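You operate a simulated robot arm through the tools that you are given. There is no shell and no other tool. Be economical: measure what you need, move in short steps, check, and stop when the job is done.

You are at the controls of a simulated two-armed robot. One attempt, no reset.

## Task
Wind the returned strap on the empty reel and put it in the tray for its length.
Fine: press the winder button once to reset the counter, then wind till it shows End.

It is judged by the outcome, as a careful person would: the job done as asked, and still so three seconds after it is handed in. It fails if anything else is knocked over, pushed out of place, dropped, spilled or broken.

## Robot
Two 7-joint arms with two-finger parallel grippers on one trunk, on a base that drives. Base frame: it is fixed to the floor where the robot stands at the start and does not move with it; the origin is under the middle of the robot, x ahead of it, y to its left, z up; the surface under the hand at the start is at about z = 0.8. Units: m, degrees, N and s.
The left shoulder is at the start at [0.07, 0.177, 1.095], the right one opposite. With the tool pointing down near the work surface each hand reaches from about 0.3 to 0.74 m from the robot's upright axis, wherever it stands, measured 20 degrees to its own side. Places, roughly: strap winder [0.6, -0.2, 0.9]; winder button [0.5, -0.3, 0.8]. Payload 3.43 kg a hand.
Tool frame (each hand has its own): the origin (TCP) lies between the finger pads and is the grasp point; the fingertips stand 0.03 m ahead of it; z points along the fingers, y is the line along which they close. Largest opening 0.094 m; finger width 0.028, thickness 0.01; the body of the gripper, 0.05 by 0.096 m, starts 0.055 m behind the TCP.
Orientation is told as [roll, pitch, yaw] about the base's x, y, z axes, in that order, counted from this pose: with the fingers straight down and closing along the base's y, the tool's x points along the base's -x, its y along +y and its z along -z.

## Interface
- The arms move only by the tool nudge_tool. It takes "left_moves", "right_moves" or both (then of equal length, played together; a hand with none holds still); each is a list of rows, each a list of 2 entries, a list of its own where there are three numbers: the shift along the tool's x, y, z in m, then the turn, a rotation vector about the tool's x, y, z in degrees. In form: [[[tx, ty, tz], [ax, ay, az]], ...]. A call has 1 to 20 rows; each row is the pose to reach, as a shift and turn from the pose commanded when the call began, along the tool's axes at that moment. "left_claw" and "right_claw" are, for a hand that has rows, the gripper command, from -1 (fully open) to 1 (shut), values between in proportion, set as the call begins (left out, the last holds). Each row takes 0.2 s and may step no farther than 0.05 m and 8.6 degrees from the row before; otherwise, or with a gripper value out of range, the whole call is refused. Where a pose cannot be reached the arm comes as near as it can. A force on the tool above 40 N (or 10 N above the force at the start of the call, whichever is more), or a blocked arm, ends the call early, and 0.2 s more pass. Each finger travels about 0.153 m/s and halts on what it meets, pressing with about 42 N; the grip force reading is that of the motor and also rises with nothing between the fingers. The clock runs only during rows and for 0.2 s after the last one: add rows that repeat a pose to give the fingers time. The reply holds the time, the measured pose of the TCP, the force on the tool along the base axes, the opening and the grip force, in the units named above and with some noise, with the torque about the TCP (base axes, N m) and any sound that the robot's microphone picked up.
- Cameras (640 x 400 px; columns grow to the right, rows downward): "scene" is now at [0.1322, -0.0318, 1.4131]; the picture's right is [-0.36, -0.93, -0.00], its down [-0.54, 0.20, -0.82] and it looks along [0.76, -0.29, -0.58] (base axes); focal length 261 px, centre (320, 200). "left" rides on the left gripper at [0.076, -0.014, -0.102] in its tool frame; the picture's right is [0.18, 0.98, 0.00], its down [-0.75, 0.14, -0.64] and it looks along [-0.63, 0.12, 0.77] (tool axes); focal length 243 px, centre (320, 200). "right" rides on the right gripper at [0.076, 0.014, -0.102] in its tool frame; the picture's right is [-0.18, 0.98, 0.00], its down [-0.75, -0.14, -0.64] and it looks along [-0.63, -0.12, 0.77] (tool axes); focal length 243 px, centre (320, 200). There is no depth. A picture from a camera that has moved, and an enlarged one, comes with that camera's place and axes in the base frame and with its lens.
- get_image(camera): a new picture of that camera. It takes no simulated time.
- slide_trunk(by): slides the trunk up (or, below 0, down) by that many m; the arms and the scene camera ride with it, the base frame stays. It gives what a move gives, with no picture.
- steer(legs): drives the robot by 1 to 6 legs, each [ahead, turn to the left] in m and degrees, along the robot's own axes; the way and the turn of a leg run together, so that a leg with both is an arc; at most 1.5 m and 180 degrees a leg. The arms and the cameras ride along, it lands a little off, and it stops where it bumps. It gives what a move gives.
- pan_tilt(pan, tilt): turns the head with the scene camera to pan (to the left, within 86 degrees either way) and tilt (down, from -29 to 69), counted from straight ahead of the robot. It gives what a move gives.
- zoom(camera, box): a new picture of the part [left, top, right, bottom] of that camera's present view, enlarged. It takes no simulated time.
- finish_job(): hands the job in; it is judged then, once.

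Work in short steps. Places have to be worked out from the pictures, the camera data and where the tool is seen: move nearer, look again, correct. Check each grasp and each placing, and mend what went wrong. You have 120 turns and 88 pictures in all, those below and enlarged ones among them. Open the grippers and draw the arms clear of the work before you hand the job in, unless the task says otherwise; then end with one line.

The tools are called after "Call:" by a JSON object that holds its "api" and its "payload". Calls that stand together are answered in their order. nudge_tool: Moves the arms, as the interface text tells. Its arguments: {"type":"object","properties":{"left_moves":{"type":"array","items":{"type":"array"}},"left_claw":{"type":"number"},"right_moves":{"type":"array","items":{"type":"array"}},"right_claw":{"type":"number"}},"required":[]} The other tools are called the same way: slide_trunk (by) slides the trunk up or down; steer (legs) drives the base; pan_tilt (pan, tilt) turns the head that bears the scene camera; get_image (camera) takes a picture; zoom (camera, box) takes an enlarged picture of a part of a camera's view; finish_job () hands the job in.

At the start:

```text
t: 0.0
left_tool_pos: [0.4228, -0.0299, 0.9998]
left_orientation: [0.0, -0.1, 0.0]
left_force: [0.3, -0.1, 0.0]
left_torque: [-0.01, 0.04, 0.0]
left_width: 0.0938
left_gripper_force: 0.1
right_tool_pos: [0.4067, -0.402, 1.0]
right_orientation: [0.1, 0.0, 0.0]
right_force: [0.1, -0.1, -0.6]
right_torque: [0.02, -0.01, -0.01]
right_width: 0.094
right_gripper_force: 0.1
trunk travel left (down, up): [-0.675, 0.165]
robot x, y, heading: [0.0038, -0.0001, 0.1]
head pan, tilt: [-20.8, 35.1]
```

scene: 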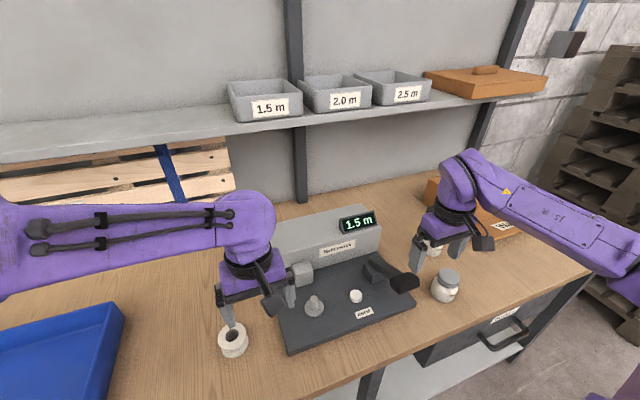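
right: 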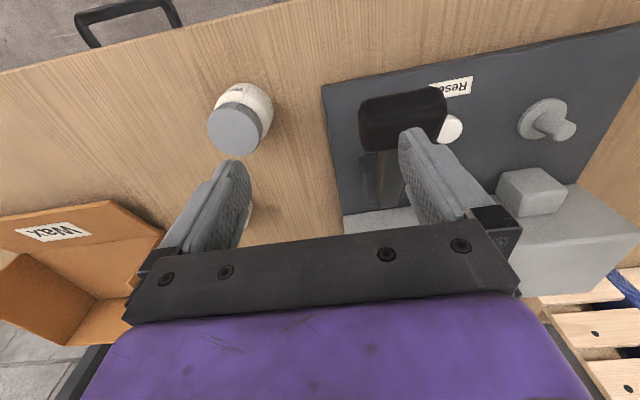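
left: 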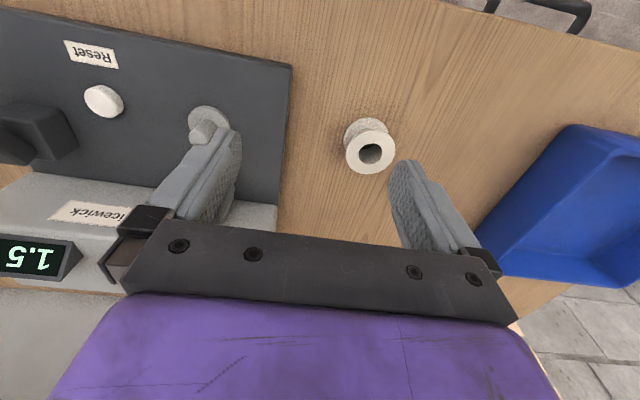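

I see the winder with display 1.5 m (a stale reading perhaps), a white empty reel on the table, button, black crank handle. I zoom in for details.

Call:
{"api": "zoom", "payload": {"camera": "scene", "box": [200, 190, 440, 360]}}

Call:
{"api": "zoom", "payload": {"camera": "left", "box": [0, 0, 440, 300]}}

Call:
{"api": "zoom", "payload": {"camera": "right", "box": [180, 20, 640, 300]}}

```text
2.35 times, centred on (320, 275) of scene
camera zoom: at [0.1322, -0.0318, 1.4131], right [-0.36, -0.93, 0.0], down [-0.54, 0.2, -0.82], along [0.76, -0.29, -0.58], focal length 614 px, centre (320, 24)
```

zoom: 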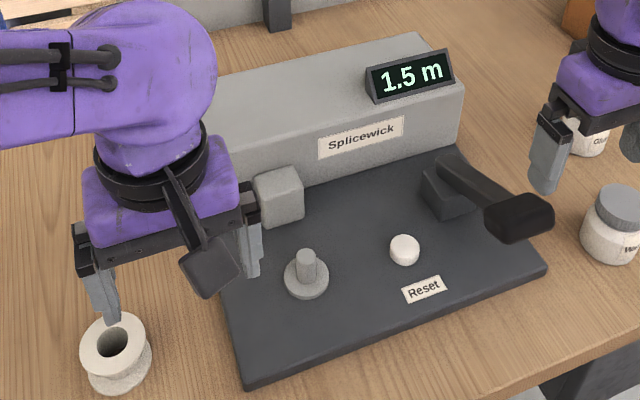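

```text
1.33 times, centred on (220, 150) of left
camera zoom: at [0.3467, -0.0439, 1.1019], right [-0.18, 0.98, 0.0], down [0.75, 0.14, 0.64], along [0.63, 0.12, -0.77], focal length 324 px, centre (453, 267)
```

zoom: 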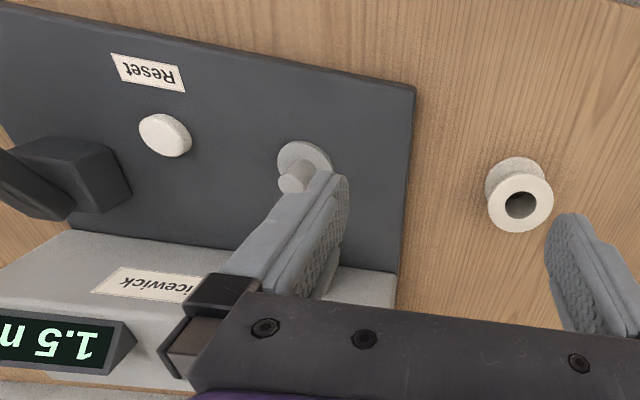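

```text
1.39 times, centred on (410, 160) of right
camera zoom: at [0.3305, -0.387, 1.1031], right [0.18, 0.98, 0.0], down [0.75, -0.14, 0.64], along [0.63, -0.12, -0.77], focal length 338 px, centre (195, 256)
```

zoom: 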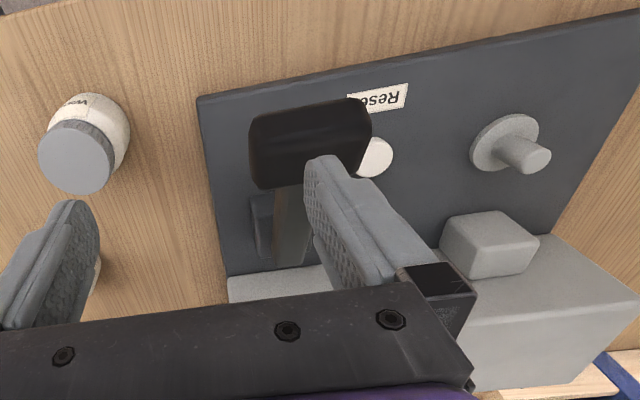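

The reel top is at about (0.478, 0.041, 0.84), outer diameter about 0.06, and the peg top is at about (0.492, -0.155, 0.845). I move the left hand over the reel, open, staying above it.

Call:
{"api": "nudge_tool", "payload": {"left_moves": [[[-0.025, 0.03, 0.02], [0, 0, 0]], [[-0.055, 0.06, 0.04], [0, 0, 0]], [[-0.055, 0.071, 0.08], [0, 0, 0]], [[-0.055, 0.071, 0.08], [0, 0, 0]]], "left_claw": -1}}

Call:
{"api": "get_image", "payload": {"camera": "left"}}

Call:
{"api": "get_image", "payload": {"camera": "scene"}}

```text
t: 1.0
left_tool_pos: [0.4787, 0.0436, 0.9198]
left_orientation: [0.0, 0.1, -0.1]
left_force: [-0.4, 0.1, -0.1]
left_torque: [-0.06, 0.03, 0.02]
left_width: 0.0943
left_gripper_force: 0.0
right_tool_pos: [0.4075, -0.4017, 1.0008]
right_orientation: [0.0, -0.1, 0.0]
right_force: [0.8, -0.6, 0.1]
right_torque: [0.0, -0.03, -0.01]
right_width: 0.0942
right_gripper_force: 0.0
trunk travel left (down, up): [-0.675, 0.165]
robot x, y, heading: [-0.0007, 0.0035, 0.2]
head pan, tilt: [-20.8, 35.1]
```

```text
81 pictures are left
camera left: at [0.4023, 0.029, 1.0224], right [-0.18, 0.98, 0.0], down [0.75, 0.14, 0.64], along [0.63, 0.12, -0.77], focal length 243 px, centre (320, 200)
```

left: 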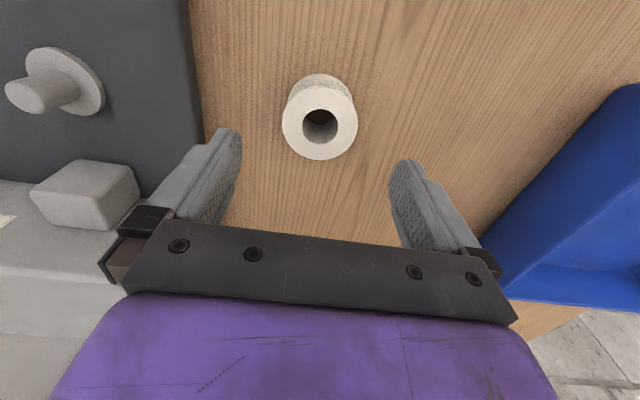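

```text
80 pictures are left
camera scene: at [0.132, -0.0315, 1.4132], right [-0.36, -0.93, 0.0], down [-0.54, 0.2, -0.82], along [0.76, -0.29, -0.58], focal length 261 px, centre (320, 200)
```

scene: 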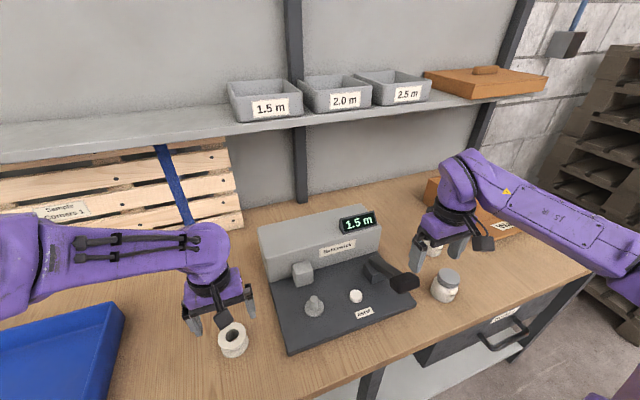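

The reel is centred under the hand at about (0.475, 0.043). I go down to TCP z 0.843 and close.

Call:
{"api": "nudge_tool", "payload": {"left_moves": [[[0.003, 0, 0.04], [0, 0, 0]], [[0.003, 0, 0.075], [0, 0, 0]], [[0.003, 0, 0.075], [0, 0, 0]]]}}

Call:
{"api": "nudge_tool", "payload": {"left_moves": [[[0, 0, 0], [0, 0, 0]], [[0, 0, 0], [0, 0, 0]], [[0, 0, 0], [0, 0, 0]]], "left_claw": 0.9}}

Call:
{"api": "get_image", "payload": {"camera": "left"}}

```text
t: 1.8
left_tool_pos: [0.4756, 0.0422, 0.8458]
left_orientation: [0.0, -0.1, 0.0]
left_force: [0.4, -0.4, -0.8]
left_torque: [-0.02, -0.03, -0.02]
left_width: 0.094
left_gripper_force: 0.1
right_tool_pos: [0.406, -0.4019, 0.9991]
right_orientation: [-0.1, 0.0, 0.1]
right_force: [0.2, -1.1, -0.7]
right_torque: [0.04, 0.01, 0.01]
right_width: 0.0942
right_gripper_force: 0.1
trunk travel left (down, up): [-0.675, 0.165]
robot x, y, heading: [0.0033, 0.0016, -0.1]
head pan, tilt: [-20.8, 35.1]
```

```text
t: 2.6
left_tool_pos: [0.4772, 0.0419, 0.844]
left_orientation: [0.0, 0.0, -0.1]
left_force: [0.2, -1.3, -0.8]
left_torque: [0.01, -0.01, 0.0]
left_width: 0.0584
left_gripper_force: 42.4
right_tool_pos: [0.407, -0.402, 0.9988]
right_orientation: [0.0, 0.0, 0.0]
right_force: [-0.3, -0.3, 0.6]
right_torque: [0.01, 0.0, 0.0]
right_width: 0.0938
right_gripper_force: 0.1
trunk travel left (down, up): [-0.675, 0.165]
robot x, y, heading: [0.0011, -0.0025, 0.0]
head pan, tilt: [-20.8, 35.1]
```

```text
79 pictures are left
camera left: at [0.4004, 0.0272, 0.9473], right [-0.18, 0.98, 0.0], down [0.75, 0.14, 0.64], along [0.63, 0.12, -0.77], focal length 243 px, centre (320, 200)
```

left: 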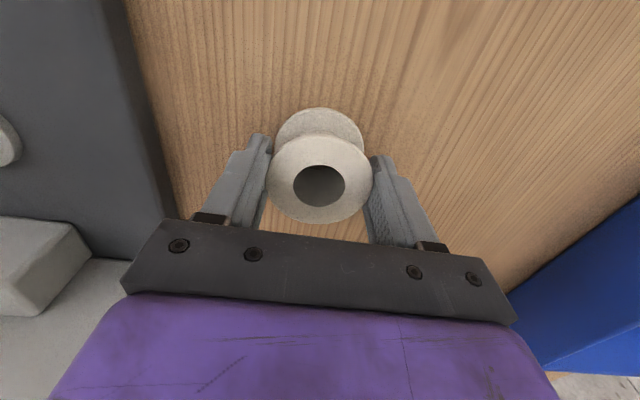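

The reel is gripped by its flanges (width 0.058). I lift it and carry it to above the peg, at height z 0.925.

Call:
{"api": "nudge_tool", "payload": {"left_moves": [[[0, 0, -0.04], [0, 0, 0]], [[0, 0, -0.08], [0, 0, 0]], [[-0.005, -0.045, -0.08], [0, 0, 0]], [[-0.01, -0.09, -0.08], [0, 0, 0]], [[-0.015, -0.135, -0.08], [0, 0, 0]], [[-0.018, -0.175, -0.08], [0, 0, 0]], [[-0.018, -0.195, -0.08], [0, 0, 0]], [[-0.018, -0.195, -0.08], [0, 0, 0]]]}}

Call:
{"api": "get_image", "payload": {"camera": "left"}}

Call:
{"api": "zoom", "payload": {"camera": "scene", "box": [220, 190, 460, 360]}}

Call:
{"api": "get_image", "payload": {"camera": "right"}}

```text
t: 4.4
left_tool_pos: [0.4951, -0.1522, 0.9244]
left_orientation: [0.1, 0.0, 0.3]
left_force: [-0.3, -0.6, -2.1]
left_torque: [-0.04, -0.02, -0.01]
left_width: 0.0587
left_gripper_force: 42.2
right_tool_pos: [0.4071, -0.4008, 0.9996]
right_orientation: [0.0, 0.1, 0.0]
right_force: [0.9, 0.5, 0.4]
right_torque: [0.03, 0.0, 0.04]
right_width: 0.0939
right_gripper_force: 0.1
trunk travel left (down, up): [-0.675, 0.165]
robot x, y, heading: [0.0007, -0.0006, 0.3]
head pan, tilt: [-20.8, 35.1]
```

```text
78 pictures are left
camera left: at [0.4188, -0.1682, 1.0257], right [-0.19, 0.98, 0.0], down [0.75, 0.14, 0.64], along [0.63, 0.12, -0.77], focal length 243 px, centre (320, 200)
```

left: 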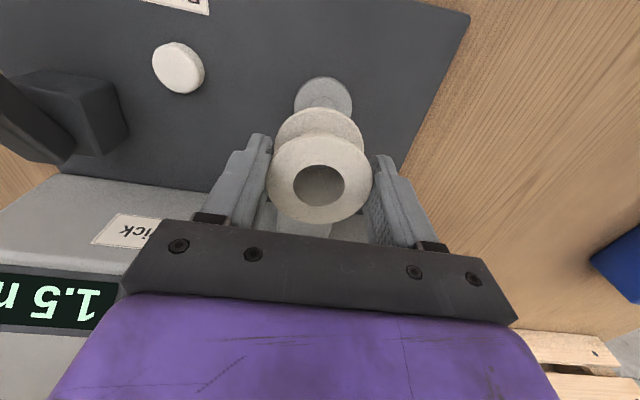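

```text
2.35 times, centred on (340, 275) of scene
camera zoom: at [0.1323, -0.032, 1.4131], right [-0.36, -0.93, 0.0], down [-0.54, 0.2, -0.82], along [0.76, -0.29, -0.58], focal length 614 px, centre (273, 24)
```

zoom: 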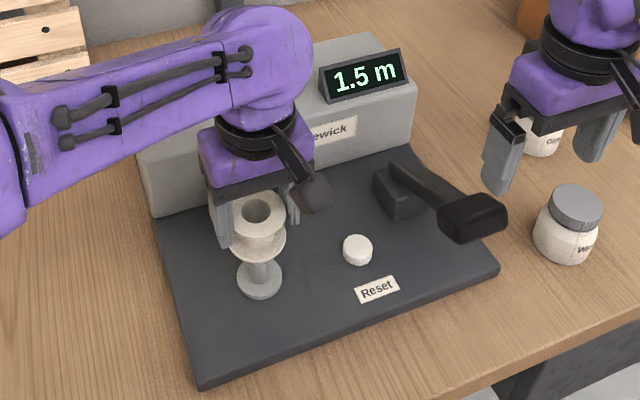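

```text
76 pictures are left
camera right: at [0.3307, -0.3872, 1.103], right [0.18, 0.98, 0.0], down [0.75, -0.14, 0.64], along [0.63, -0.12, -0.77], focal length 243 px, centre (320, 200)
```

right: 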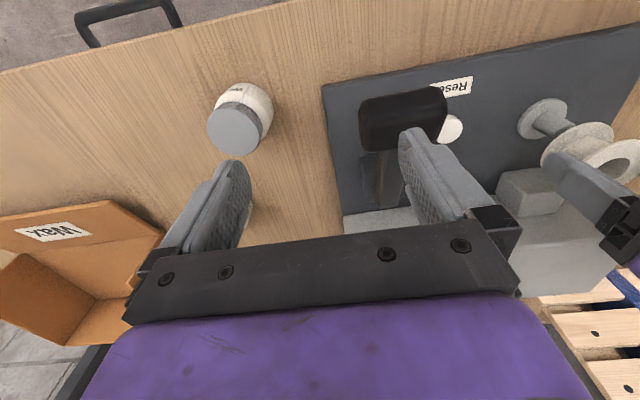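

The peg axis works out at about (0.485, -0.153) and the held reel at about (0.491, -0.1535). I shift back 6 mm and lower a little to check.

Call:
{"api": "nudge_tool", "payload": {"left_moves": [[[0.006, 0.001, 0.005], [0, 0, 0]], [[0.006, 0.001, 0.017], [0, 0, 0]], [[0.006, 0.001, 0.017], [0, 0, 0]]]}}

Call:
{"api": "zoom", "payload": {"camera": "scene", "box": [270, 250, 370, 320]}}

Call:
{"api": "zoom", "payload": {"camera": "left", "box": [240, 60, 400, 240]}}

Call:
{"api": "zoom", "payload": {"camera": "right", "box": [480, 60, 640, 240]}}

```text
t: 5.2
left_tool_pos: [0.4879, -0.1537, 0.9074]
left_orientation: [-0.1, -0.1, 0.1]
left_force: [0.2, 0.2, -1.5]
left_torque: [0.05, -0.01, 0.01]
left_width: 0.0586
left_gripper_force: 41.7
right_tool_pos: [0.4076, -0.4008, 0.9993]
right_orientation: [0.0, 0.0, 0.0]
right_force: [0.1, -1.2, -0.2]
right_torque: [0.01, -0.01, 0.02]
right_width: 0.094
right_gripper_force: 0.1
trunk travel left (down, up): [-0.675, 0.165]
robot x, y, heading: [0.0039, 0.0001, -0.1]
head pan, tilt: [-20.8, 35.1]
```

```text
5.71 times, centred on (320, 285) of scene
camera zoom: at [0.1324, -0.0318, 1.4131], right [-0.36, -0.93, 0.0], down [-0.54, 0.2, -0.82], along [0.76, -0.29, -0.58], focal length 1491 px, centre (320, -286)
```

zoom: 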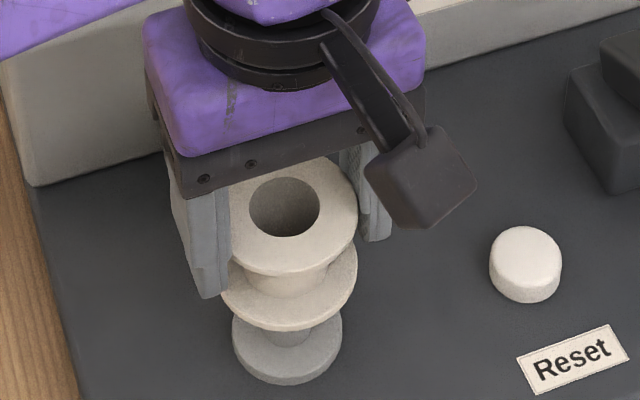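

```text
2.22 times, centred on (320, 150) of left
camera zoom: at [0.4119, -0.1673, 1.0107], right [-0.19, 0.98, 0.0], down [0.75, 0.14, 0.64], along [0.63, 0.12, -0.77], focal length 539 px, centre (320, 311)
```

zoom: 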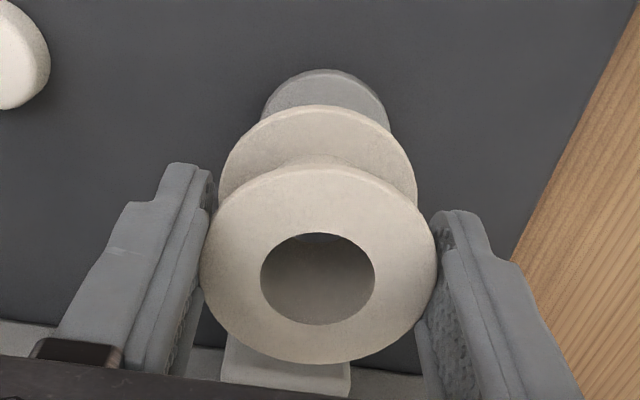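

```text
2.22 times, centred on (560, 150) of right
camera zoom: at [0.3307, -0.387, 1.1031], right [0.18, 0.98, 0.0], down [0.75, -0.14, 0.64], along [0.63, -0.12, -0.77], focal length 539 px, centre (-213, 311)
```

zoom: 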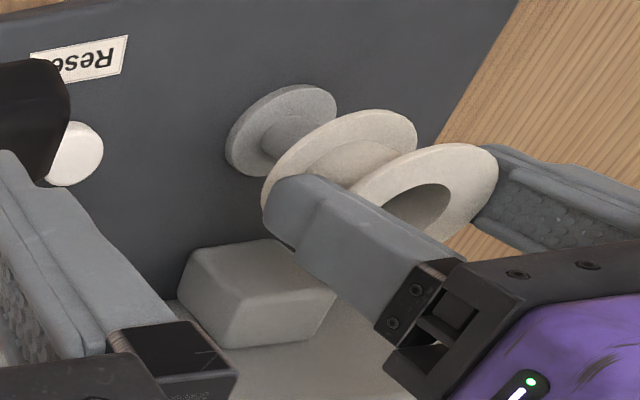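

Alignment looks good, with about 1.5 mm of +y shift needed. I lower it over the peg, watching force.

Call:
{"api": "nudge_tool", "payload": {"left_moves": [[[-0.001, 0.0017, 0.0], [0, 0, 0]], [[-0.001, 0.0017, 0.012], [0, 0, 0]], [[-0.001, 0.0017, 0.022], [0, 0, 0]], [[-0.001, 0.0017, 0.032], [0, 0, 0]]]}}

Call:
{"api": "zoom", "payload": {"camera": "scene", "box": [270, 250, 370, 320]}}

```text
t: 6.2
left_tool_pos: [0.4872, -0.151, 0.8752]
left_orientation: [0.1, 0.0, -0.1]
left_force: [0.1, 0.2, -0.9]
left_torque: [0.03, 0.02, -0.01]
left_width: 0.0588
left_gripper_force: 41.7
right_tool_pos: [0.4063, -0.4019, 1.0]
right_orientation: [0.0, 0.0, 0.1]
right_force: [0.4, -0.8, 0.0]
right_torque: [0.03, 0.03, -0.01]
right_width: 0.0938
right_gripper_force: 0.1
trunk travel left (down, up): [-0.675, 0.165]
robot x, y, heading: [0.0001, -0.0014, 0.1]
head pan, tilt: [-20.8, 35.1]
```

```text
5.71 times, centred on (320, 285) of scene
camera zoom: at [0.1325, -0.032, 1.4131], right [-0.36, -0.93, 0.0], down [-0.54, 0.2, -0.82], along [0.76, -0.29, -0.58], focal length 1491 px, centre (320, -286)
```

zoom: 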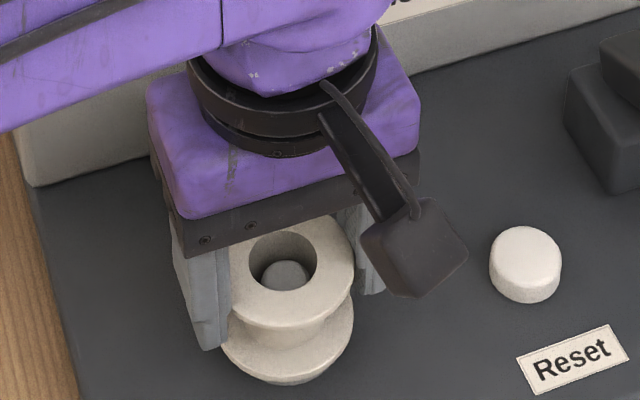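

The peg is inside the bore with no contact force. I continue down in small steps until it seats.

Call:
{"api": "nudge_tool", "payload": {"left_moves": [[[0, 0, 0.004], [0, 0, 0]], [[0, 0, 0.007], [0, 0, 0]], [[0, 0, 0.009], [0, 0, 0]]]}}

Call:
{"api": "zoom", "payload": {"camera": "scene", "box": [270, 250, 370, 320]}}

```text
t: 7.0
left_tool_pos: [0.4868, -0.1502, 0.8705]
left_orientation: [-0.3, -0.5, 0.1]
left_force: [4.5, -5.6, 31.2]
left_torque: [0.22, 0.26, -0.02]
left_width: 0.0584
left_gripper_force: 42.4
right_tool_pos: [0.4048, -0.4025, 1.0014]
right_orientation: [0.0, -0.2, 0.1]
right_force: [0.3, 1.0, 0.1]
right_torque: [0.01, -0.03, 0.0]
right_width: 0.0941
right_gripper_force: 0.0
trunk travel left (down, up): [-0.675, 0.165]
robot x, y, heading: [0.0003, 0.0019, 0.1]
head pan, tilt: [-20.8, 35.1]
```

```text
5.71 times, centred on (320, 285) of scene
camera zoom: at [0.1286, -0.0316, 1.4141], right [-0.36, -0.93, 0.0], down [-0.54, 0.2, -0.82], along [0.77, -0.29, -0.57], focal length 1491 px, centre (320, -286)
```

zoom: 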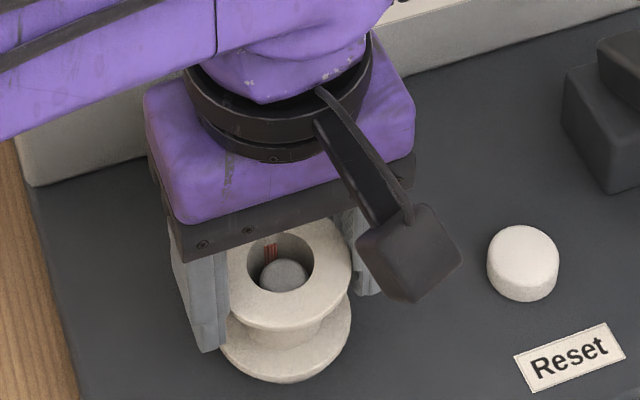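

It is seated (31 N upward), and something red shows in the bore. I release the pressure and open the fingers, then look.

Call:
{"api": "nudge_tool", "payload": {"left_moves": [[[0, 0, -0.007], [0, 0, 0]], [[0, 0, -0.007], [0, 0, 0]], [[0, 0, -0.007], [0, 0, 0]]], "left_claw": -1}}

Call:
{"api": "nudge_tool", "payload": {"left_moves": [[[0, 0, -0.04], [0, 0, 0]], [[0, 0, -0.08], [0, 0, 0]], [[0, 0.04, -0.08], [0, 0, 0]], [[0, 0.08, -0.08], [0, 0, 0]], [[0, 0.12, -0.08], [0, 0, 0]], [[0, 0.16, -0.08], [0, 0, 0]]]}}

Call:
{"api": "zoom", "payload": {"camera": "scene", "box": [260, 190, 440, 320]}}

```text
t: 7.8
left_tool_pos: [0.4886, -0.1503, 0.8733]
left_orientation: [0.0, 0.0, 0.0]
left_force: [-0.7, -0.1, 0.1]
left_torque: [0.03, 0.01, -0.01]
left_width: 0.0939
left_gripper_force: 0.0
right_tool_pos: [0.4065, -0.4017, 0.9991]
right_orientation: [-0.1, 0.1, 0.0]
right_force: [0.3, 0.1, 1.0]
right_torque: [-0.02, 0.0, 0.01]
right_width: 0.0938
right_gripper_force: 0.1
trunk travel left (down, up): [-0.675, 0.165]
robot x, y, heading: [-0.0013, 0.0017, 0.2]
head pan, tilt: [-20.8, 35.1]
```

```text
t: 9.2
left_tool_pos: [0.4862, 0.0072, 0.9561]
left_orientation: [-0.1, 0.0, 0.0]
left_force: [-0.7, -0.8, 0.1]
left_torque: [-0.02, 0.02, 0.02]
left_width: 0.0939
left_gripper_force: 0.0
right_tool_pos: [0.4061, -0.3999, 1.0006]
right_orientation: [-0.1, 0.0, 0.0]
right_force: [0.5, -0.1, 0.3]
right_torque: [-0.06, 0.0, 0.0]
right_width: 0.0944
right_gripper_force: 0.1
trunk travel left (down, up): [-0.675, 0.165]
robot x, y, heading: [0.002, -0.0037, 0.1]
head pan, tilt: [-20.8, 35.1]
```

```text
3.08 times, centred on (350, 255) of scene
camera zoom: at [0.1315, -0.0302, 1.4132], right [-0.36, -0.93, 0.0], down [-0.54, 0.2, -0.82], along [0.76, -0.29, -0.58], focal length 803 px, centre (228, 31)
```

zoom: 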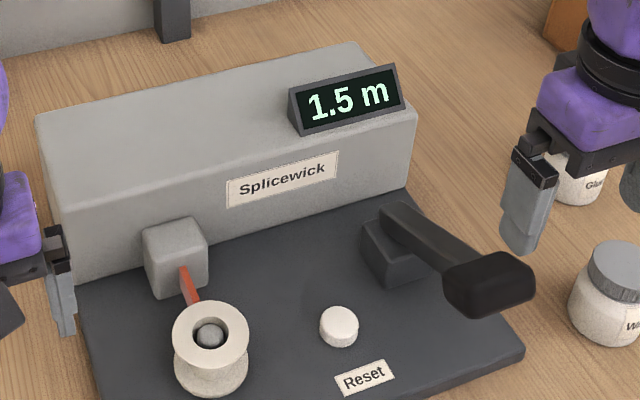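

The strap has connected to the reel. The button is at about (0.477, -0.26, 0.825), and the lever grip is at about (0.41, -0.34, 0.93). I use the right hand, closed, raised to clear the grip, and go above the button.

Call:
{"api": "nudge_tool", "payload": {"right_moves": [[[0, 0, -0.045], [0, 0, 0]], [[-0.03, 0.035, -0.05], [0, 0, 0]], [[-0.06, 0.075, -0.05], [0, 0, 0]], [[-0.07, 0.115, -0.05], [0, 0, 0]], [[-0.07, 0.141, -0.05], [0, 0, 0]], [[-0.07, 0.141, -0.01], [0, 0, 0]], [[-0.07, 0.141, 0.03], [0, 0, 0]], [[-0.07, 0.141, 0.07], [0, 0, 0]], [[-0.07, 0.141, 0.07], [0, 0, 0]]], "right_claw": 1}}

Call:
{"api": "get_image", "payload": {"camera": "right"}}

Call:
{"api": "zoom", "payload": {"camera": "scene", "box": [260, 190, 440, 320]}}

Call:
{"api": "get_image", "payload": {"camera": "left"}}

```text
t: 11.2
left_tool_pos: [0.4875, 0.007, 0.9573]
left_orientation: [0.0, 0.0, 0.0]
left_force: [-0.4, -0.2, 0.2]
left_torque: [-0.02, -0.01, 0.0]
left_width: 0.094
left_gripper_force: 0.1
right_tool_pos: [0.4782, -0.2596, 0.9313]
right_orientation: [0.1, 0.1, 0.0]
right_force: [0.1, -0.7, 0.2]
right_torque: [0.0, 0.02, -0.01]
right_width: 0.0001
right_gripper_force: 33.1
trunk travel left (down, up): [-0.675, 0.165]
robot x, y, heading: [-0.0011, 0.0023, -0.1]
head pan, tilt: [-20.8, 35.1]
```

```text
69 pictures are left
camera right: at [0.4017, -0.2453, 1.0337], right [0.18, 0.98, 0.0], down [0.75, -0.14, 0.64], along [0.63, -0.12, -0.77], focal length 243 px, centre (320, 200)
```

right: 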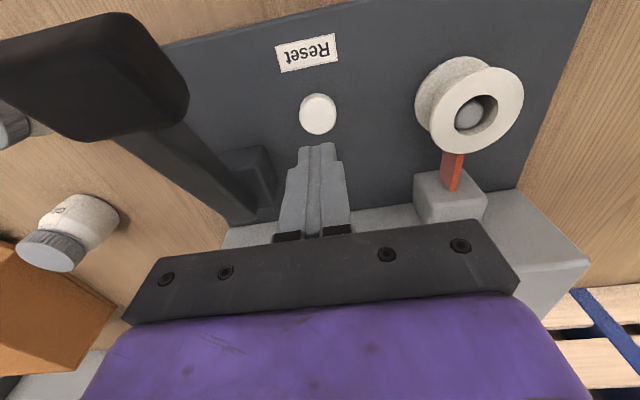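

```text
3.08 times, centred on (350, 255) of scene
camera zoom: at [0.132, -0.0317, 1.4132], right [-0.36, -0.93, 0.0], down [-0.54, 0.2, -0.82], along [0.76, -0.29, -0.58], focal length 803 px, centre (228, 31)
```

zoom: 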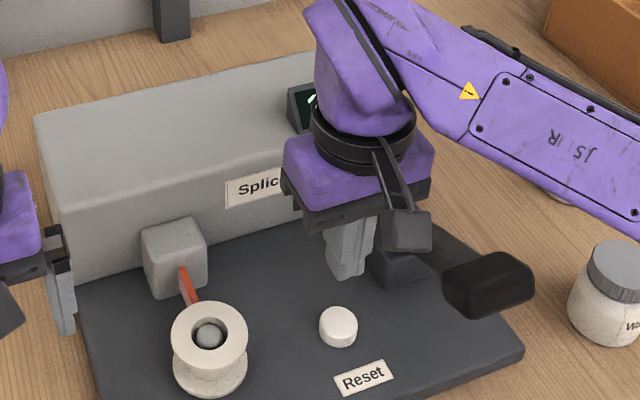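

```text
67 pictures are left
camera left: at [0.4114, -0.0083, 1.058], right [-0.18, 0.98, 0.0], down [0.75, 0.14, 0.64], along [0.63, 0.12, -0.77], focal length 243 px, centre (320, 200)
```

left: 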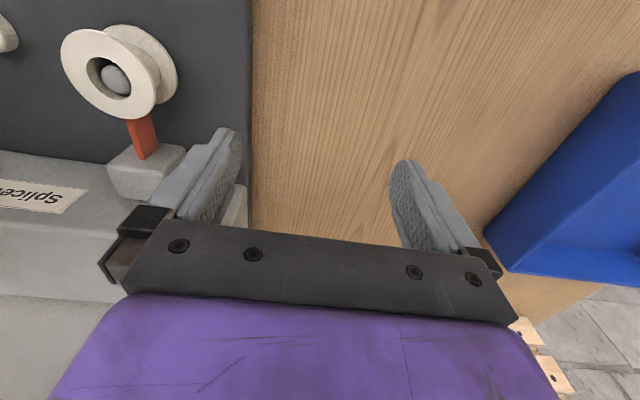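

The button centre is at (0.477, -0.262). I shift 2.5 mm and descend to just above its top.

Call:
{"api": "nudge_tool", "payload": {"right_moves": [[[0.001, -0.0025, 0.03], [0, 0, 0]], [[0.001, -0.0025, 0.055], [0, 0, 0]], [[0.001, -0.0025, 0.062], [0, 0, 0]]]}}

Call:
{"api": "zoom", "payload": {"camera": "right", "box": [220, 60, 420, 260]}}

Call:
{"api": "zoom", "payload": {"camera": "scene", "box": [300, 200, 440, 320]}}

```text
t: 12.0
left_tool_pos: [0.4866, 0.0067, 0.9551]
left_orientation: [0.0, 0.1, 0.0]
left_force: [-0.7, -0.4, 0.2]
left_torque: [0.01, 0.01, -0.02]
left_width: 0.0939
left_gripper_force: 0.0
right_tool_pos: [0.4779, -0.2635, 0.8679]
right_orientation: [0.0, 0.0, -0.1]
right_force: [0.3, 0.5, -0.3]
right_torque: [0.0, 0.02, 0.0]
right_width: 0.0
right_gripper_force: 32.9
trunk travel left (down, up): [-0.675, 0.165]
robot x, y, heading: [-0.0031, 0.0033, 0.1]
head pan, tilt: [-20.8, 35.1]
```

```text
2.00 times, centred on (320, 160) of right
camera zoom: at [0.4006, -0.2484, 0.9721], right [0.18, 0.98, 0.0], down [0.75, -0.14, 0.64], along [0.63, -0.12, -0.77], focal length 485 px, centre (320, 280)
```

zoom: 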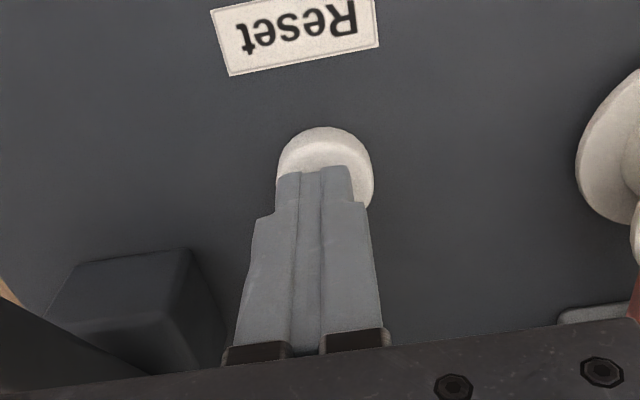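

```text
3.33 times, centred on (370, 260) of scene
camera zoom: at [0.1322, -0.0316, 1.4132], right [-0.36, -0.93, 0.0], down [-0.54, 0.2, -0.82], along [0.76, -0.29, -0.58], focal length 870 px, centre (153, 0)
```

zoom: 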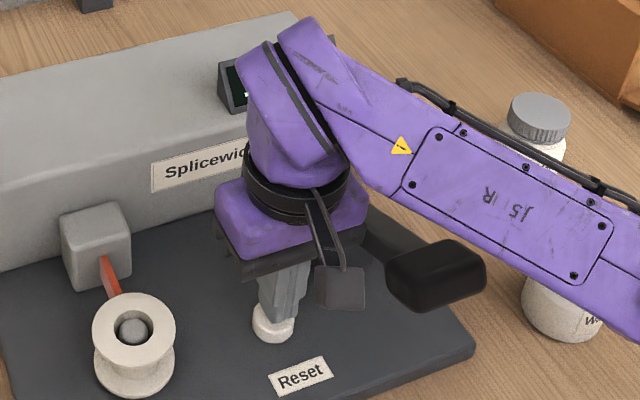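

The tip is over the button, slightly forward of its centre. I correct that and press in small steps.

Call:
{"api": "nudge_tool", "payload": {"right_moves": [[[0.003, 0.001, 0.002], [0, 0, 0]], [[0.003, 0.001, 0.005], [0, 0, 0]], [[0.003, 0.001, 0.008], [0, 0, 0]]]}}

```text
t: 12.8
left_tool_pos: [0.4876, 0.007, 0.9554]
left_orientation: [-0.1, 0.0, 0.0]
left_force: [-1.0, 0.5, -0.7]
left_torque: [0.0, 0.0, 0.01]
left_width: 0.0942
left_gripper_force: 0.1
right_tool_pos: [0.4734, -0.2612, 0.8611]
right_orientation: [0.0, 0.0, 0.0]
right_force: [0.6, 0.9, 2.3]
right_torque: [0.03, 0.0, 0.01]
right_width: 0.0
right_gripper_force: 32.9
trunk travel left (down, up): [-0.675, 0.165]
robot x, y, heading: [-0.0001, -0.0015, -0.0]
head pan, tilt: [-20.8, 35.1]
```

Contact is just starting (2.3 N). I press 5 mm further.

Call:
{"api": "nudge_tool", "payload": {"right_moves": [[[0, 0, 0.002], [0, 0, 0]], [[0, 0, 0.004], [0, 0, 0]], [[0, 0, 0.006], [0, 0, 0]]]}}

Call:
{"api": "zoom", "payload": {"camera": "scene", "box": [300, 190, 440, 310]}}

```text
t: 13.6
left_tool_pos: [0.4865, 0.0066, 0.9566]
left_orientation: [0.0, -0.1, 0.0]
left_force: [0.8, 0.6, 0.3]
left_torque: [0.0, -0.01, 0.04]
left_width: 0.0938
left_gripper_force: 0.0
right_tool_pos: [0.473, -0.2619, 0.8561]
right_orientation: [0.0, -0.3, 0.0]
right_force: [3.3, -4.3, 16.7]
right_torque: [-0.07, -0.09, 0.04]
right_width: 0.0001
right_gripper_force: 33.4
trunk travel left (down, up): [-0.675, 0.165]
robot x, y, heading: [0.0019, -0.0041, -0.1]
head pan, tilt: [-20.8, 35.1]
heard: click
```

```text
3.33 times, centred on (370, 250) of scene
camera zoom: at [0.1309, -0.0312, 1.4136], right [-0.36, -0.93, 0.0], down [-0.54, 0.2, -0.82], along [0.76, -0.29, -0.57], focal length 870 px, centre (153, 33)
```

zoom: 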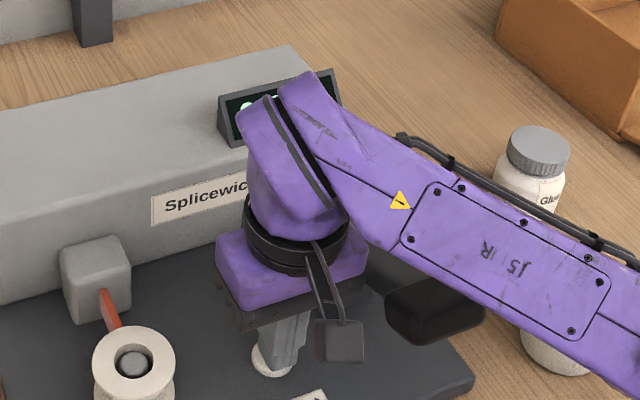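

A click was heard: one press. I raise the hand clear and go back above and beside the lever, keeping height over the grip, then check the display.

Call:
{"api": "nudge_tool", "payload": {"right_moves": [[[0, 0, -0.045], [0, 0, 0]], [[0, 0, -0.09], [0, 0, 0]], [[0, 0, -0.135], [0, 0, 0]], [[0, 0, -0.18], [0, 0, 0]], [[0.03, -0.04, -0.18], [0, 0, 0]], [[0.06, -0.08, -0.18], [0, 0, 0]], [[0.09, -0.12, -0.18], [0, 0, 0]], [[0.11, -0.16, -0.18], [0, 0, 0]], [[0.11, -0.2, -0.18], [0, 0, 0]]]}}

Call:
{"api": "get_image", "payload": {"camera": "scene"}}

Call:
{"api": "get_image", "payload": {"camera": "right"}}

```text
t: 15.6
left_tool_pos: [0.4873, 0.0059, 0.9551]
left_orientation: [0.0, -0.1, 0.0]
left_force: [-0.7, 0.2, 0.6]
left_torque: [-0.01, -0.02, 0.02]
left_width: 0.0939
left_gripper_force: 0.1
right_tool_pos: [0.3629, -0.463, 1.0343]
right_orientation: [0.1, 0.1, -0.1]
right_force: [0.0, 0.3, -0.1]
right_torque: [0.02, 0.04, 0.01]
right_width: 0.0002
right_gripper_force: 32.9
trunk travel left (down, up): [-0.675, 0.165]
robot x, y, heading: [0.0026, 0.0057, 0.1]
head pan, tilt: [-20.8, 35.1]
```

```text
63 pictures are left
camera scene: at [0.1328, -0.0326, 1.413], right [-0.36, -0.93, 0.0], down [-0.54, 0.21, -0.82], along [0.76, -0.29, -0.58], focal length 261 px, centre (320, 200)
```

scene: 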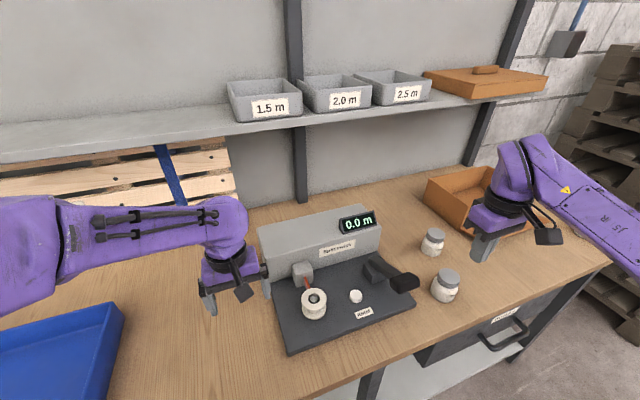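

```text
62 pictures are left
camera right: at [0.2862, -0.4496, 1.137], right [0.18, 0.98, 0.0], down [0.75, -0.14, 0.64], along [0.63, -0.12, -0.77], focal length 243 px, centre (320, 200)
```

right: 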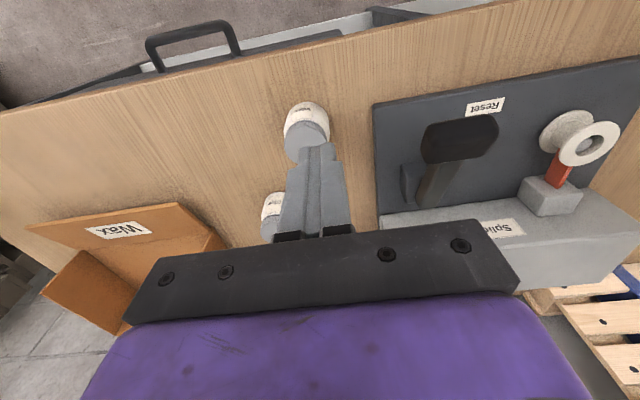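

The display reads 0.0 m. The grip centre is confirmed at about (0.41, -0.34, 0.93). I bring the closed right fingers above it.

Call:
{"api": "nudge_tool", "payload": {"right_moves": [[[-0.015, 0.04, 0.0], [0, 0, 0]], [[-0.03, 0.08, 0.0], [0, 0, 0]], [[-0.045, 0.123, 0.0], [0, 0, 0]], [[-0.045, 0.123, 0.03], [0, 0, 0]], [[-0.045, 0.123, 0.03], [0, 0, 0]]]}}

Call:
{"api": "zoom", "payload": {"camera": "scene", "box": [300, 190, 460, 320]}}

Call:
{"api": "get_image", "payload": {"camera": "right"}}

```text
t: 16.8
left_tool_pos: [0.4871, 0.0062, 0.9556]
left_orientation: [0.0, -0.1, -0.1]
left_force: [0.1, 0.0, -0.1]
left_torque: [-0.01, -0.01, -0.02]
left_width: 0.0941
left_gripper_force: 0.1
right_tool_pos: [0.4094, -0.3394, 1.0013]
right_orientation: [0.0, 0.0, 0.0]
right_force: [0.3, -0.1, 0.0]
right_torque: [-0.04, -0.01, 0.0]
right_width: 0.0001
right_gripper_force: 33.3
trunk travel left (down, up): [-0.675, 0.165]
robot x, y, heading: [0.0023, 0.0009, -0.2]
head pan, tilt: [-20.8, 35.1]
```

```text
3.08 times, centred on (380, 255) of scene
camera zoom: at [0.1321, -0.0313, 1.4132], right [-0.36, -0.93, 0.0], down [-0.54, 0.2, -0.82], along [0.76, -0.29, -0.58], focal length 803 px, centre (135, 31)
```

zoom: 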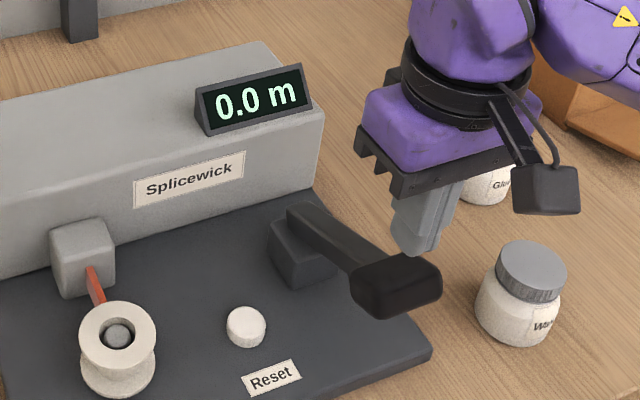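

```text
60 pictures are left
camera right: at [0.3323, -0.326, 1.106], right [0.18, 0.98, 0.0], down [0.75, -0.14, 0.64], along [0.63, -0.12, -0.77], focal length 243 px, centre (320, 200)
```

right: 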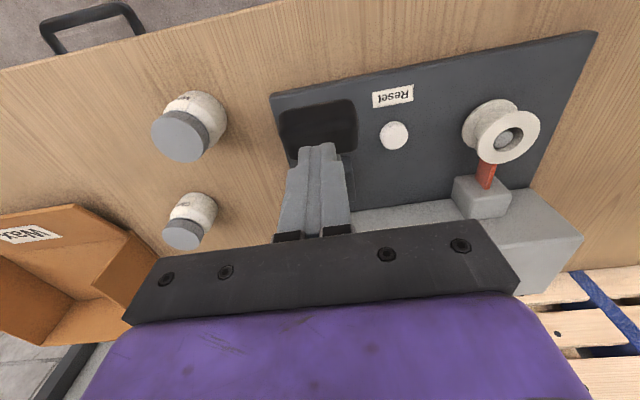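

The fingers are right above the grip. I lower until contact, then press gently.

Call:
{"api": "nudge_tool", "payload": {"right_moves": [[[0, -0.002, 0.015], [0, 0, 0]], [[0, -0.002, 0.025], [0, 0, 0]], [[0, -0.002, 0.03], [0, 0, 0]], [[0, -0.002, 0.035], [0, 0, 0]], [[0, -0.002, 0.04], [0, 0, 0]]]}}

Call:
{"api": "zoom", "payload": {"camera": "scene", "box": [300, 190, 460, 320]}}

```text
t: 18.0
left_tool_pos: [0.4864, 0.0047, 0.9563]
left_orientation: [0.1, 0.0, 0.0]
left_force: [-0.1, 0.7, 0.5]
left_torque: [-0.01, 0.02, 0.0]
left_width: 0.0941
left_gripper_force: 0.1
right_tool_pos: [0.4072, -0.3418, 0.9624]
right_orientation: [0.0, 0.0, 0.0]
right_force: [-2.0, 0.2, 1.5]
right_torque: [-0.01, 0.11, -0.02]
right_width: 0.0001
right_gripper_force: 32.3
trunk travel left (down, up): [-0.675, 0.165]
robot x, y, heading: [0.001, 0.0003, -0.1]
head pan, tilt: [-20.8, 35.1]
```

```text
3.08 times, centred on (380, 255) of scene
camera zoom: at [0.1317, -0.0317, 1.4132], right [-0.36, -0.93, 0.0], down [-0.54, 0.2, -0.82], along [0.76, -0.29, -0.58], focal length 803 px, centre (135, 31)
```

zoom: 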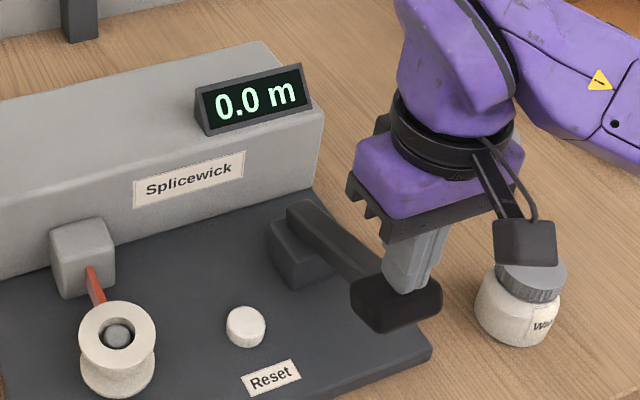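

The lever yields lightly. I keep pressing down along its arc.

Call:
{"api": "nudge_tool", "payload": {"right_moves": [[[0.002, 0, 0.01], [0, 0, 0]], [[0.005, 0, 0.02], [0, 0, 0]], [[0.007, 0, 0.03], [0, 0, 0]], [[0.009, 0, 0.04], [0, 0, 0]]]}}

Call:
{"api": "zoom", "payload": {"camera": "scene", "box": [300, 190, 460, 320]}}

```text
t: 19.0
left_tool_pos: [0.4868, 0.0063, 0.9565]
left_orientation: [0.1, 0.0, 0.0]
left_force: [-0.2, 0.7, 0.6]
left_torque: [0.04, 0.01, 0.0]
left_width: 0.0938
left_gripper_force: 0.1
right_tool_pos: [0.4144, -0.342, 0.932]
right_orientation: [-0.1, 0.1, 0.2]
right_force: [-0.3, 0.1, 2.6]
right_torque: [0.03, 0.04, 0.04]
right_width: 0.0001
right_gripper_force: 32.9
right hand out of reach, approached as far as the arm can: row 2, 3, 4
trunk travel left (down, up): [-0.675, 0.165]
robot x, y, heading: [0.0022, 0.0011, -0.3]
head pan, tilt: [-20.8, 35.1]
```

```text
3.08 times, centred on (380, 255) of scene
camera zoom: at [0.1319, -0.0316, 1.4132], right [-0.36, -0.93, 0.0], down [-0.54, 0.2, -0.82], along [0.76, -0.29, -0.58], focal length 803 px, centre (135, 31)
```

zoom: 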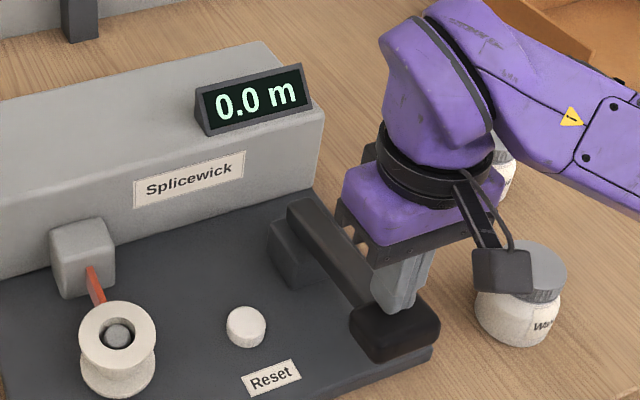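

Mid-press the display is still 0.0, and the arm hit a reach limit closer in. I try pressing straight down a bit further forward.

Call:
{"api": "nudge_tool", "payload": {"right_moves": [[[-0.01, 0, 0.005], [0, 0, 0]], [[-0.012, 0, 0.015], [0, 0, 0]], [[-0.012, 0, 0.02], [0, 0, 0]]]}}

Call:
{"api": "get_image", "payload": {"camera": "scene"}}

```text
t: 19.8
left_tool_pos: [0.4871, 0.0065, 0.9559]
left_orientation: [0.0, 0.0, 0.0]
left_force: [0.2, 0.4, 0.5]
left_torque: [-0.01, 0.03, 0.04]
left_width: 0.0939
left_gripper_force: 0.0
right_tool_pos: [0.4254, -0.3424, 0.9127]
right_orientation: [-0.1, 0.0, 0.0]
right_force: [-2.6, 1.3, 3.2]
right_torque: [0.02, 0.12, -0.04]
right_width: 0.0
right_gripper_force: 33.1
trunk travel left (down, up): [-0.675, 0.165]
robot x, y, heading: [0.0009, 0.0047, 0.2]
head pan, tilt: [-20.8, 35.1]
```

```text
57 pictures are left
camera scene: at [0.1313, -0.0314, 1.4133], right [-0.36, -0.93, 0.0], down [-0.54, 0.2, -0.82], along [0.76, -0.29, -0.58], focal length 261 px, centre (320, 200)
```

scene: 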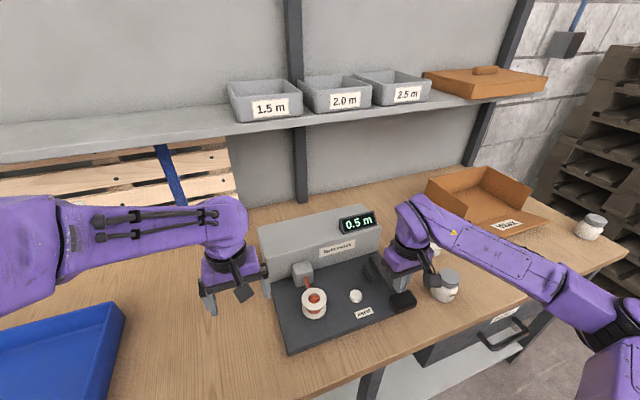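

The counter shows 0.5 m and the reel is filling. I hold briefly to see if it runs on while held.

Call:
{"api": "nudge_tool", "payload": {"right_moves": [[[0, 0, 0], [0, 0, 0]], [[0, 0, 0], [0, 0, 0]]]}}

Call:
{"api": "zoom", "payload": {"camera": "scene", "box": [260, 190, 440, 320]}}

```text
t: 20.4
left_tool_pos: [0.4862, 0.0066, 0.9559]
left_orientation: [0.0, -0.1, -0.1]
left_force: [0.1, 0.6, 0.0]
left_torque: [-0.04, 0.0, 0.0]
left_width: 0.0939
left_gripper_force: 0.0
right_tool_pos: [0.426, -0.3428, 0.9117]
right_orientation: [0.1, 0.0, 0.1]
right_force: [-1.9, -0.3, 3.8]
right_torque: [0.0, 0.09, -0.02]
right_width: 0.0
right_gripper_force: 32.8
trunk travel left (down, up): [-0.675, 0.165]
robot x, y, heading: [0.0021, 0.0, -0.3]
head pan, tilt: [-20.8, 35.1]
```

```text
3.08 times, centred on (350, 255) of scene
camera zoom: at [0.1313, -0.0314, 1.4133], right [-0.36, -0.93, 0.0], down [-0.54, 0.2, -0.82], along [0.76, -0.29, -0.58], focal length 803 px, centre (228, 31)
```

zoom: 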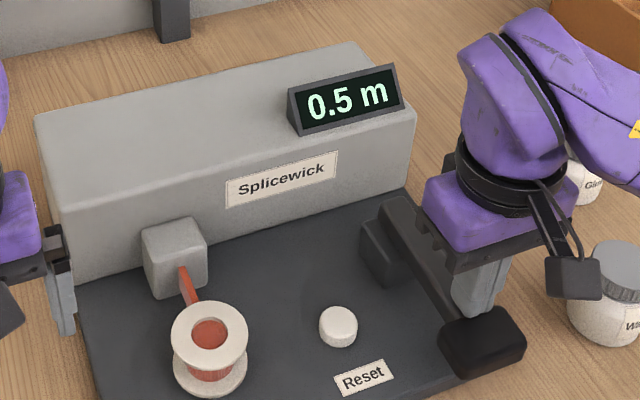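

It is a ratchet: 0.5 m per stroke. I raise the hand to let the lever spring back and check.

Call:
{"api": "nudge_tool", "payload": {"right_moves": [[[0.003, 0, -0.02], [0, 0, 0]], [[0.01, 0, -0.04], [0, 0, 0]], [[0.015, 0, -0.06], [0, 0, 0]], [[0.015, 0, -0.06], [0, 0, 0]]]}}

Call:
{"api": "zoom", "payload": {"camera": "scene", "box": [260, 190, 440, 320]}}

```text
t: 21.4
left_tool_pos: [0.4875, 0.0068, 0.9559]
left_orientation: [0.0, 0.0, 0.1]
left_force: [0.0, 0.3, -1.3]
left_torque: [0.02, -0.06, -0.03]
left_width: 0.0942
left_gripper_force: 0.0
right_tool_pos: [0.4105, -0.3433, 0.973]
right_orientation: [-0.1, 0.1, 0.0]
right_force: [-0.3, 0.8, -0.2]
right_torque: [-0.01, 0.01, 0.01]
right_width: 0.0003
right_gripper_force: 33.2
trunk travel left (down, up): [-0.675, 0.165]
robot x, y, heading: [0.0025, -0.0011, -0.1]
head pan, tilt: [-20.8, 35.1]
```

```text
3.08 times, centred on (350, 255) of scene
camera zoom: at [0.1321, -0.0317, 1.4131], right [-0.36, -0.93, 0.0], down [-0.54, 0.2, -0.82], along [0.76, -0.29, -0.58], focal length 803 px, centre (228, 31)
```

zoom: 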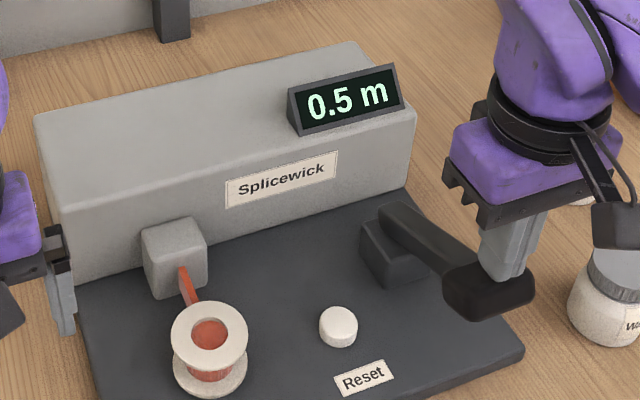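

The lever sprang back up. I do the second stroke and return up.

Call:
{"api": "nudge_tool", "payload": {"right_moves": [[[-0.003, 0, 0.015], [0, 0, 0]], [[-0.008, 0, 0.03], [0, 0, 0]], [[-0.013, 0, 0.045], [0, 0, 0]], [[-0.015, 0, 0.061], [0, 0, 0]], [[-0.015, 0, 0.061], [0, 0, 0]], [[-0.01, 0, 0.04], [0, 0, 0]], [[-0.005, 0, 0.02], [0, 0, 0]], [[0, 0, 0], [0, 0, 0]], [[0, 0, 0], [0, 0, 0]]]}}

Call:
{"api": "zoom", "payload": {"camera": "scene", "box": [260, 190, 440, 320]}}

```text
t: 23.4
left_tool_pos: [0.4866, 0.0063, 0.9547]
left_orientation: [0.0, 0.0, -0.1]
left_force: [0.2, 0.2, 0.5]
left_torque: [-0.02, 0.01, 0.04]
left_width: 0.0937
left_gripper_force: 0.0
right_tool_pos: [0.4113, -0.3442, 0.9711]
right_orientation: [0.0, 0.1, 0.0]
right_force: [-1.2, 0.3, 0.8]
right_torque: [0.0, 0.02, -0.01]
right_width: 0.0
right_gripper_force: 32.8
trunk travel left (down, up): [-0.675, 0.165]
robot x, y, heading: [-0.0007, 0.0033, 0.3]
head pan, tilt: [-20.8, 35.1]
```

```text
3.08 times, centred on (350, 255) of scene
camera zoom: at [0.1321, -0.0317, 1.4131], right [-0.36, -0.93, 0.0], down [-0.54, 0.2, -0.82], along [0.76, -0.29, -0.58], focal length 803 px, centre (228, 31)
```

zoom: 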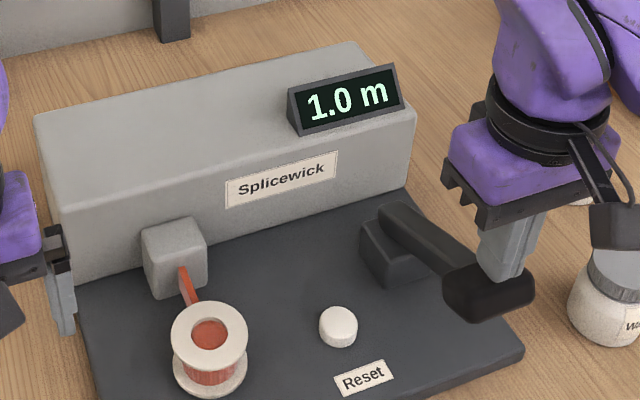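

Now 1.0 m. I do the third stroke the same way and read it.

Call:
{"api": "nudge_tool", "payload": {"right_moves": [[[-0.003, 0, 0.015], [0, 0, 0]], [[-0.008, 0, 0.03], [0, 0, 0]], [[-0.013, 0, 0.045], [0, 0, 0]], [[-0.015, 0, 0.061], [0, 0, 0]], [[-0.015, 0, 0.061], [0, 0, 0]], [[-0.01, 0, 0.04], [0, 0, 0]], [[-0.005, 0, 0.02], [0, 0, 0]], [[0, 0, 0], [0, 0, 0]], [[0, 0, 0], [0, 0, 0]]]}}

Call:
{"api": "zoom", "payload": {"camera": "scene", "box": [260, 190, 440, 320]}}

```text
t: 25.4
left_tool_pos: [0.487, 0.0067, 0.9551]
left_orientation: [0.0, 0.1, 0.1]
left_force: [0.5, -0.2, 0.3]
left_torque: [0.04, 0.04, 0.02]
left_width: 0.0941
left_gripper_force: 0.1
right_tool_pos: [0.411, -0.3434, 0.9724]
right_orientation: [0.0, 0.1, 0.0]
right_force: [-0.1, 0.9, 0.6]
right_torque: [0.01, 0.0, 0.02]
right_width: 0.0003
right_gripper_force: 33.3
trunk travel left (down, up): [-0.675, 0.165]
robot x, y, heading: [0.0009, 0.0001, 0.0]
head pan, tilt: [-20.8, 35.1]
```

```text
3.08 times, centred on (350, 255) of scene
camera zoom: at [0.1321, -0.0317, 1.4131], right [-0.36, -0.93, 0.0], down [-0.54, 0.2, -0.82], along [0.76, -0.29, -0.58], focal length 803 px, centre (228, 31)
```

zoom: 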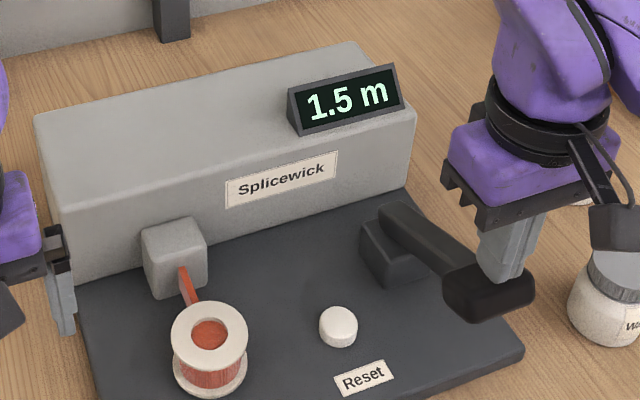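

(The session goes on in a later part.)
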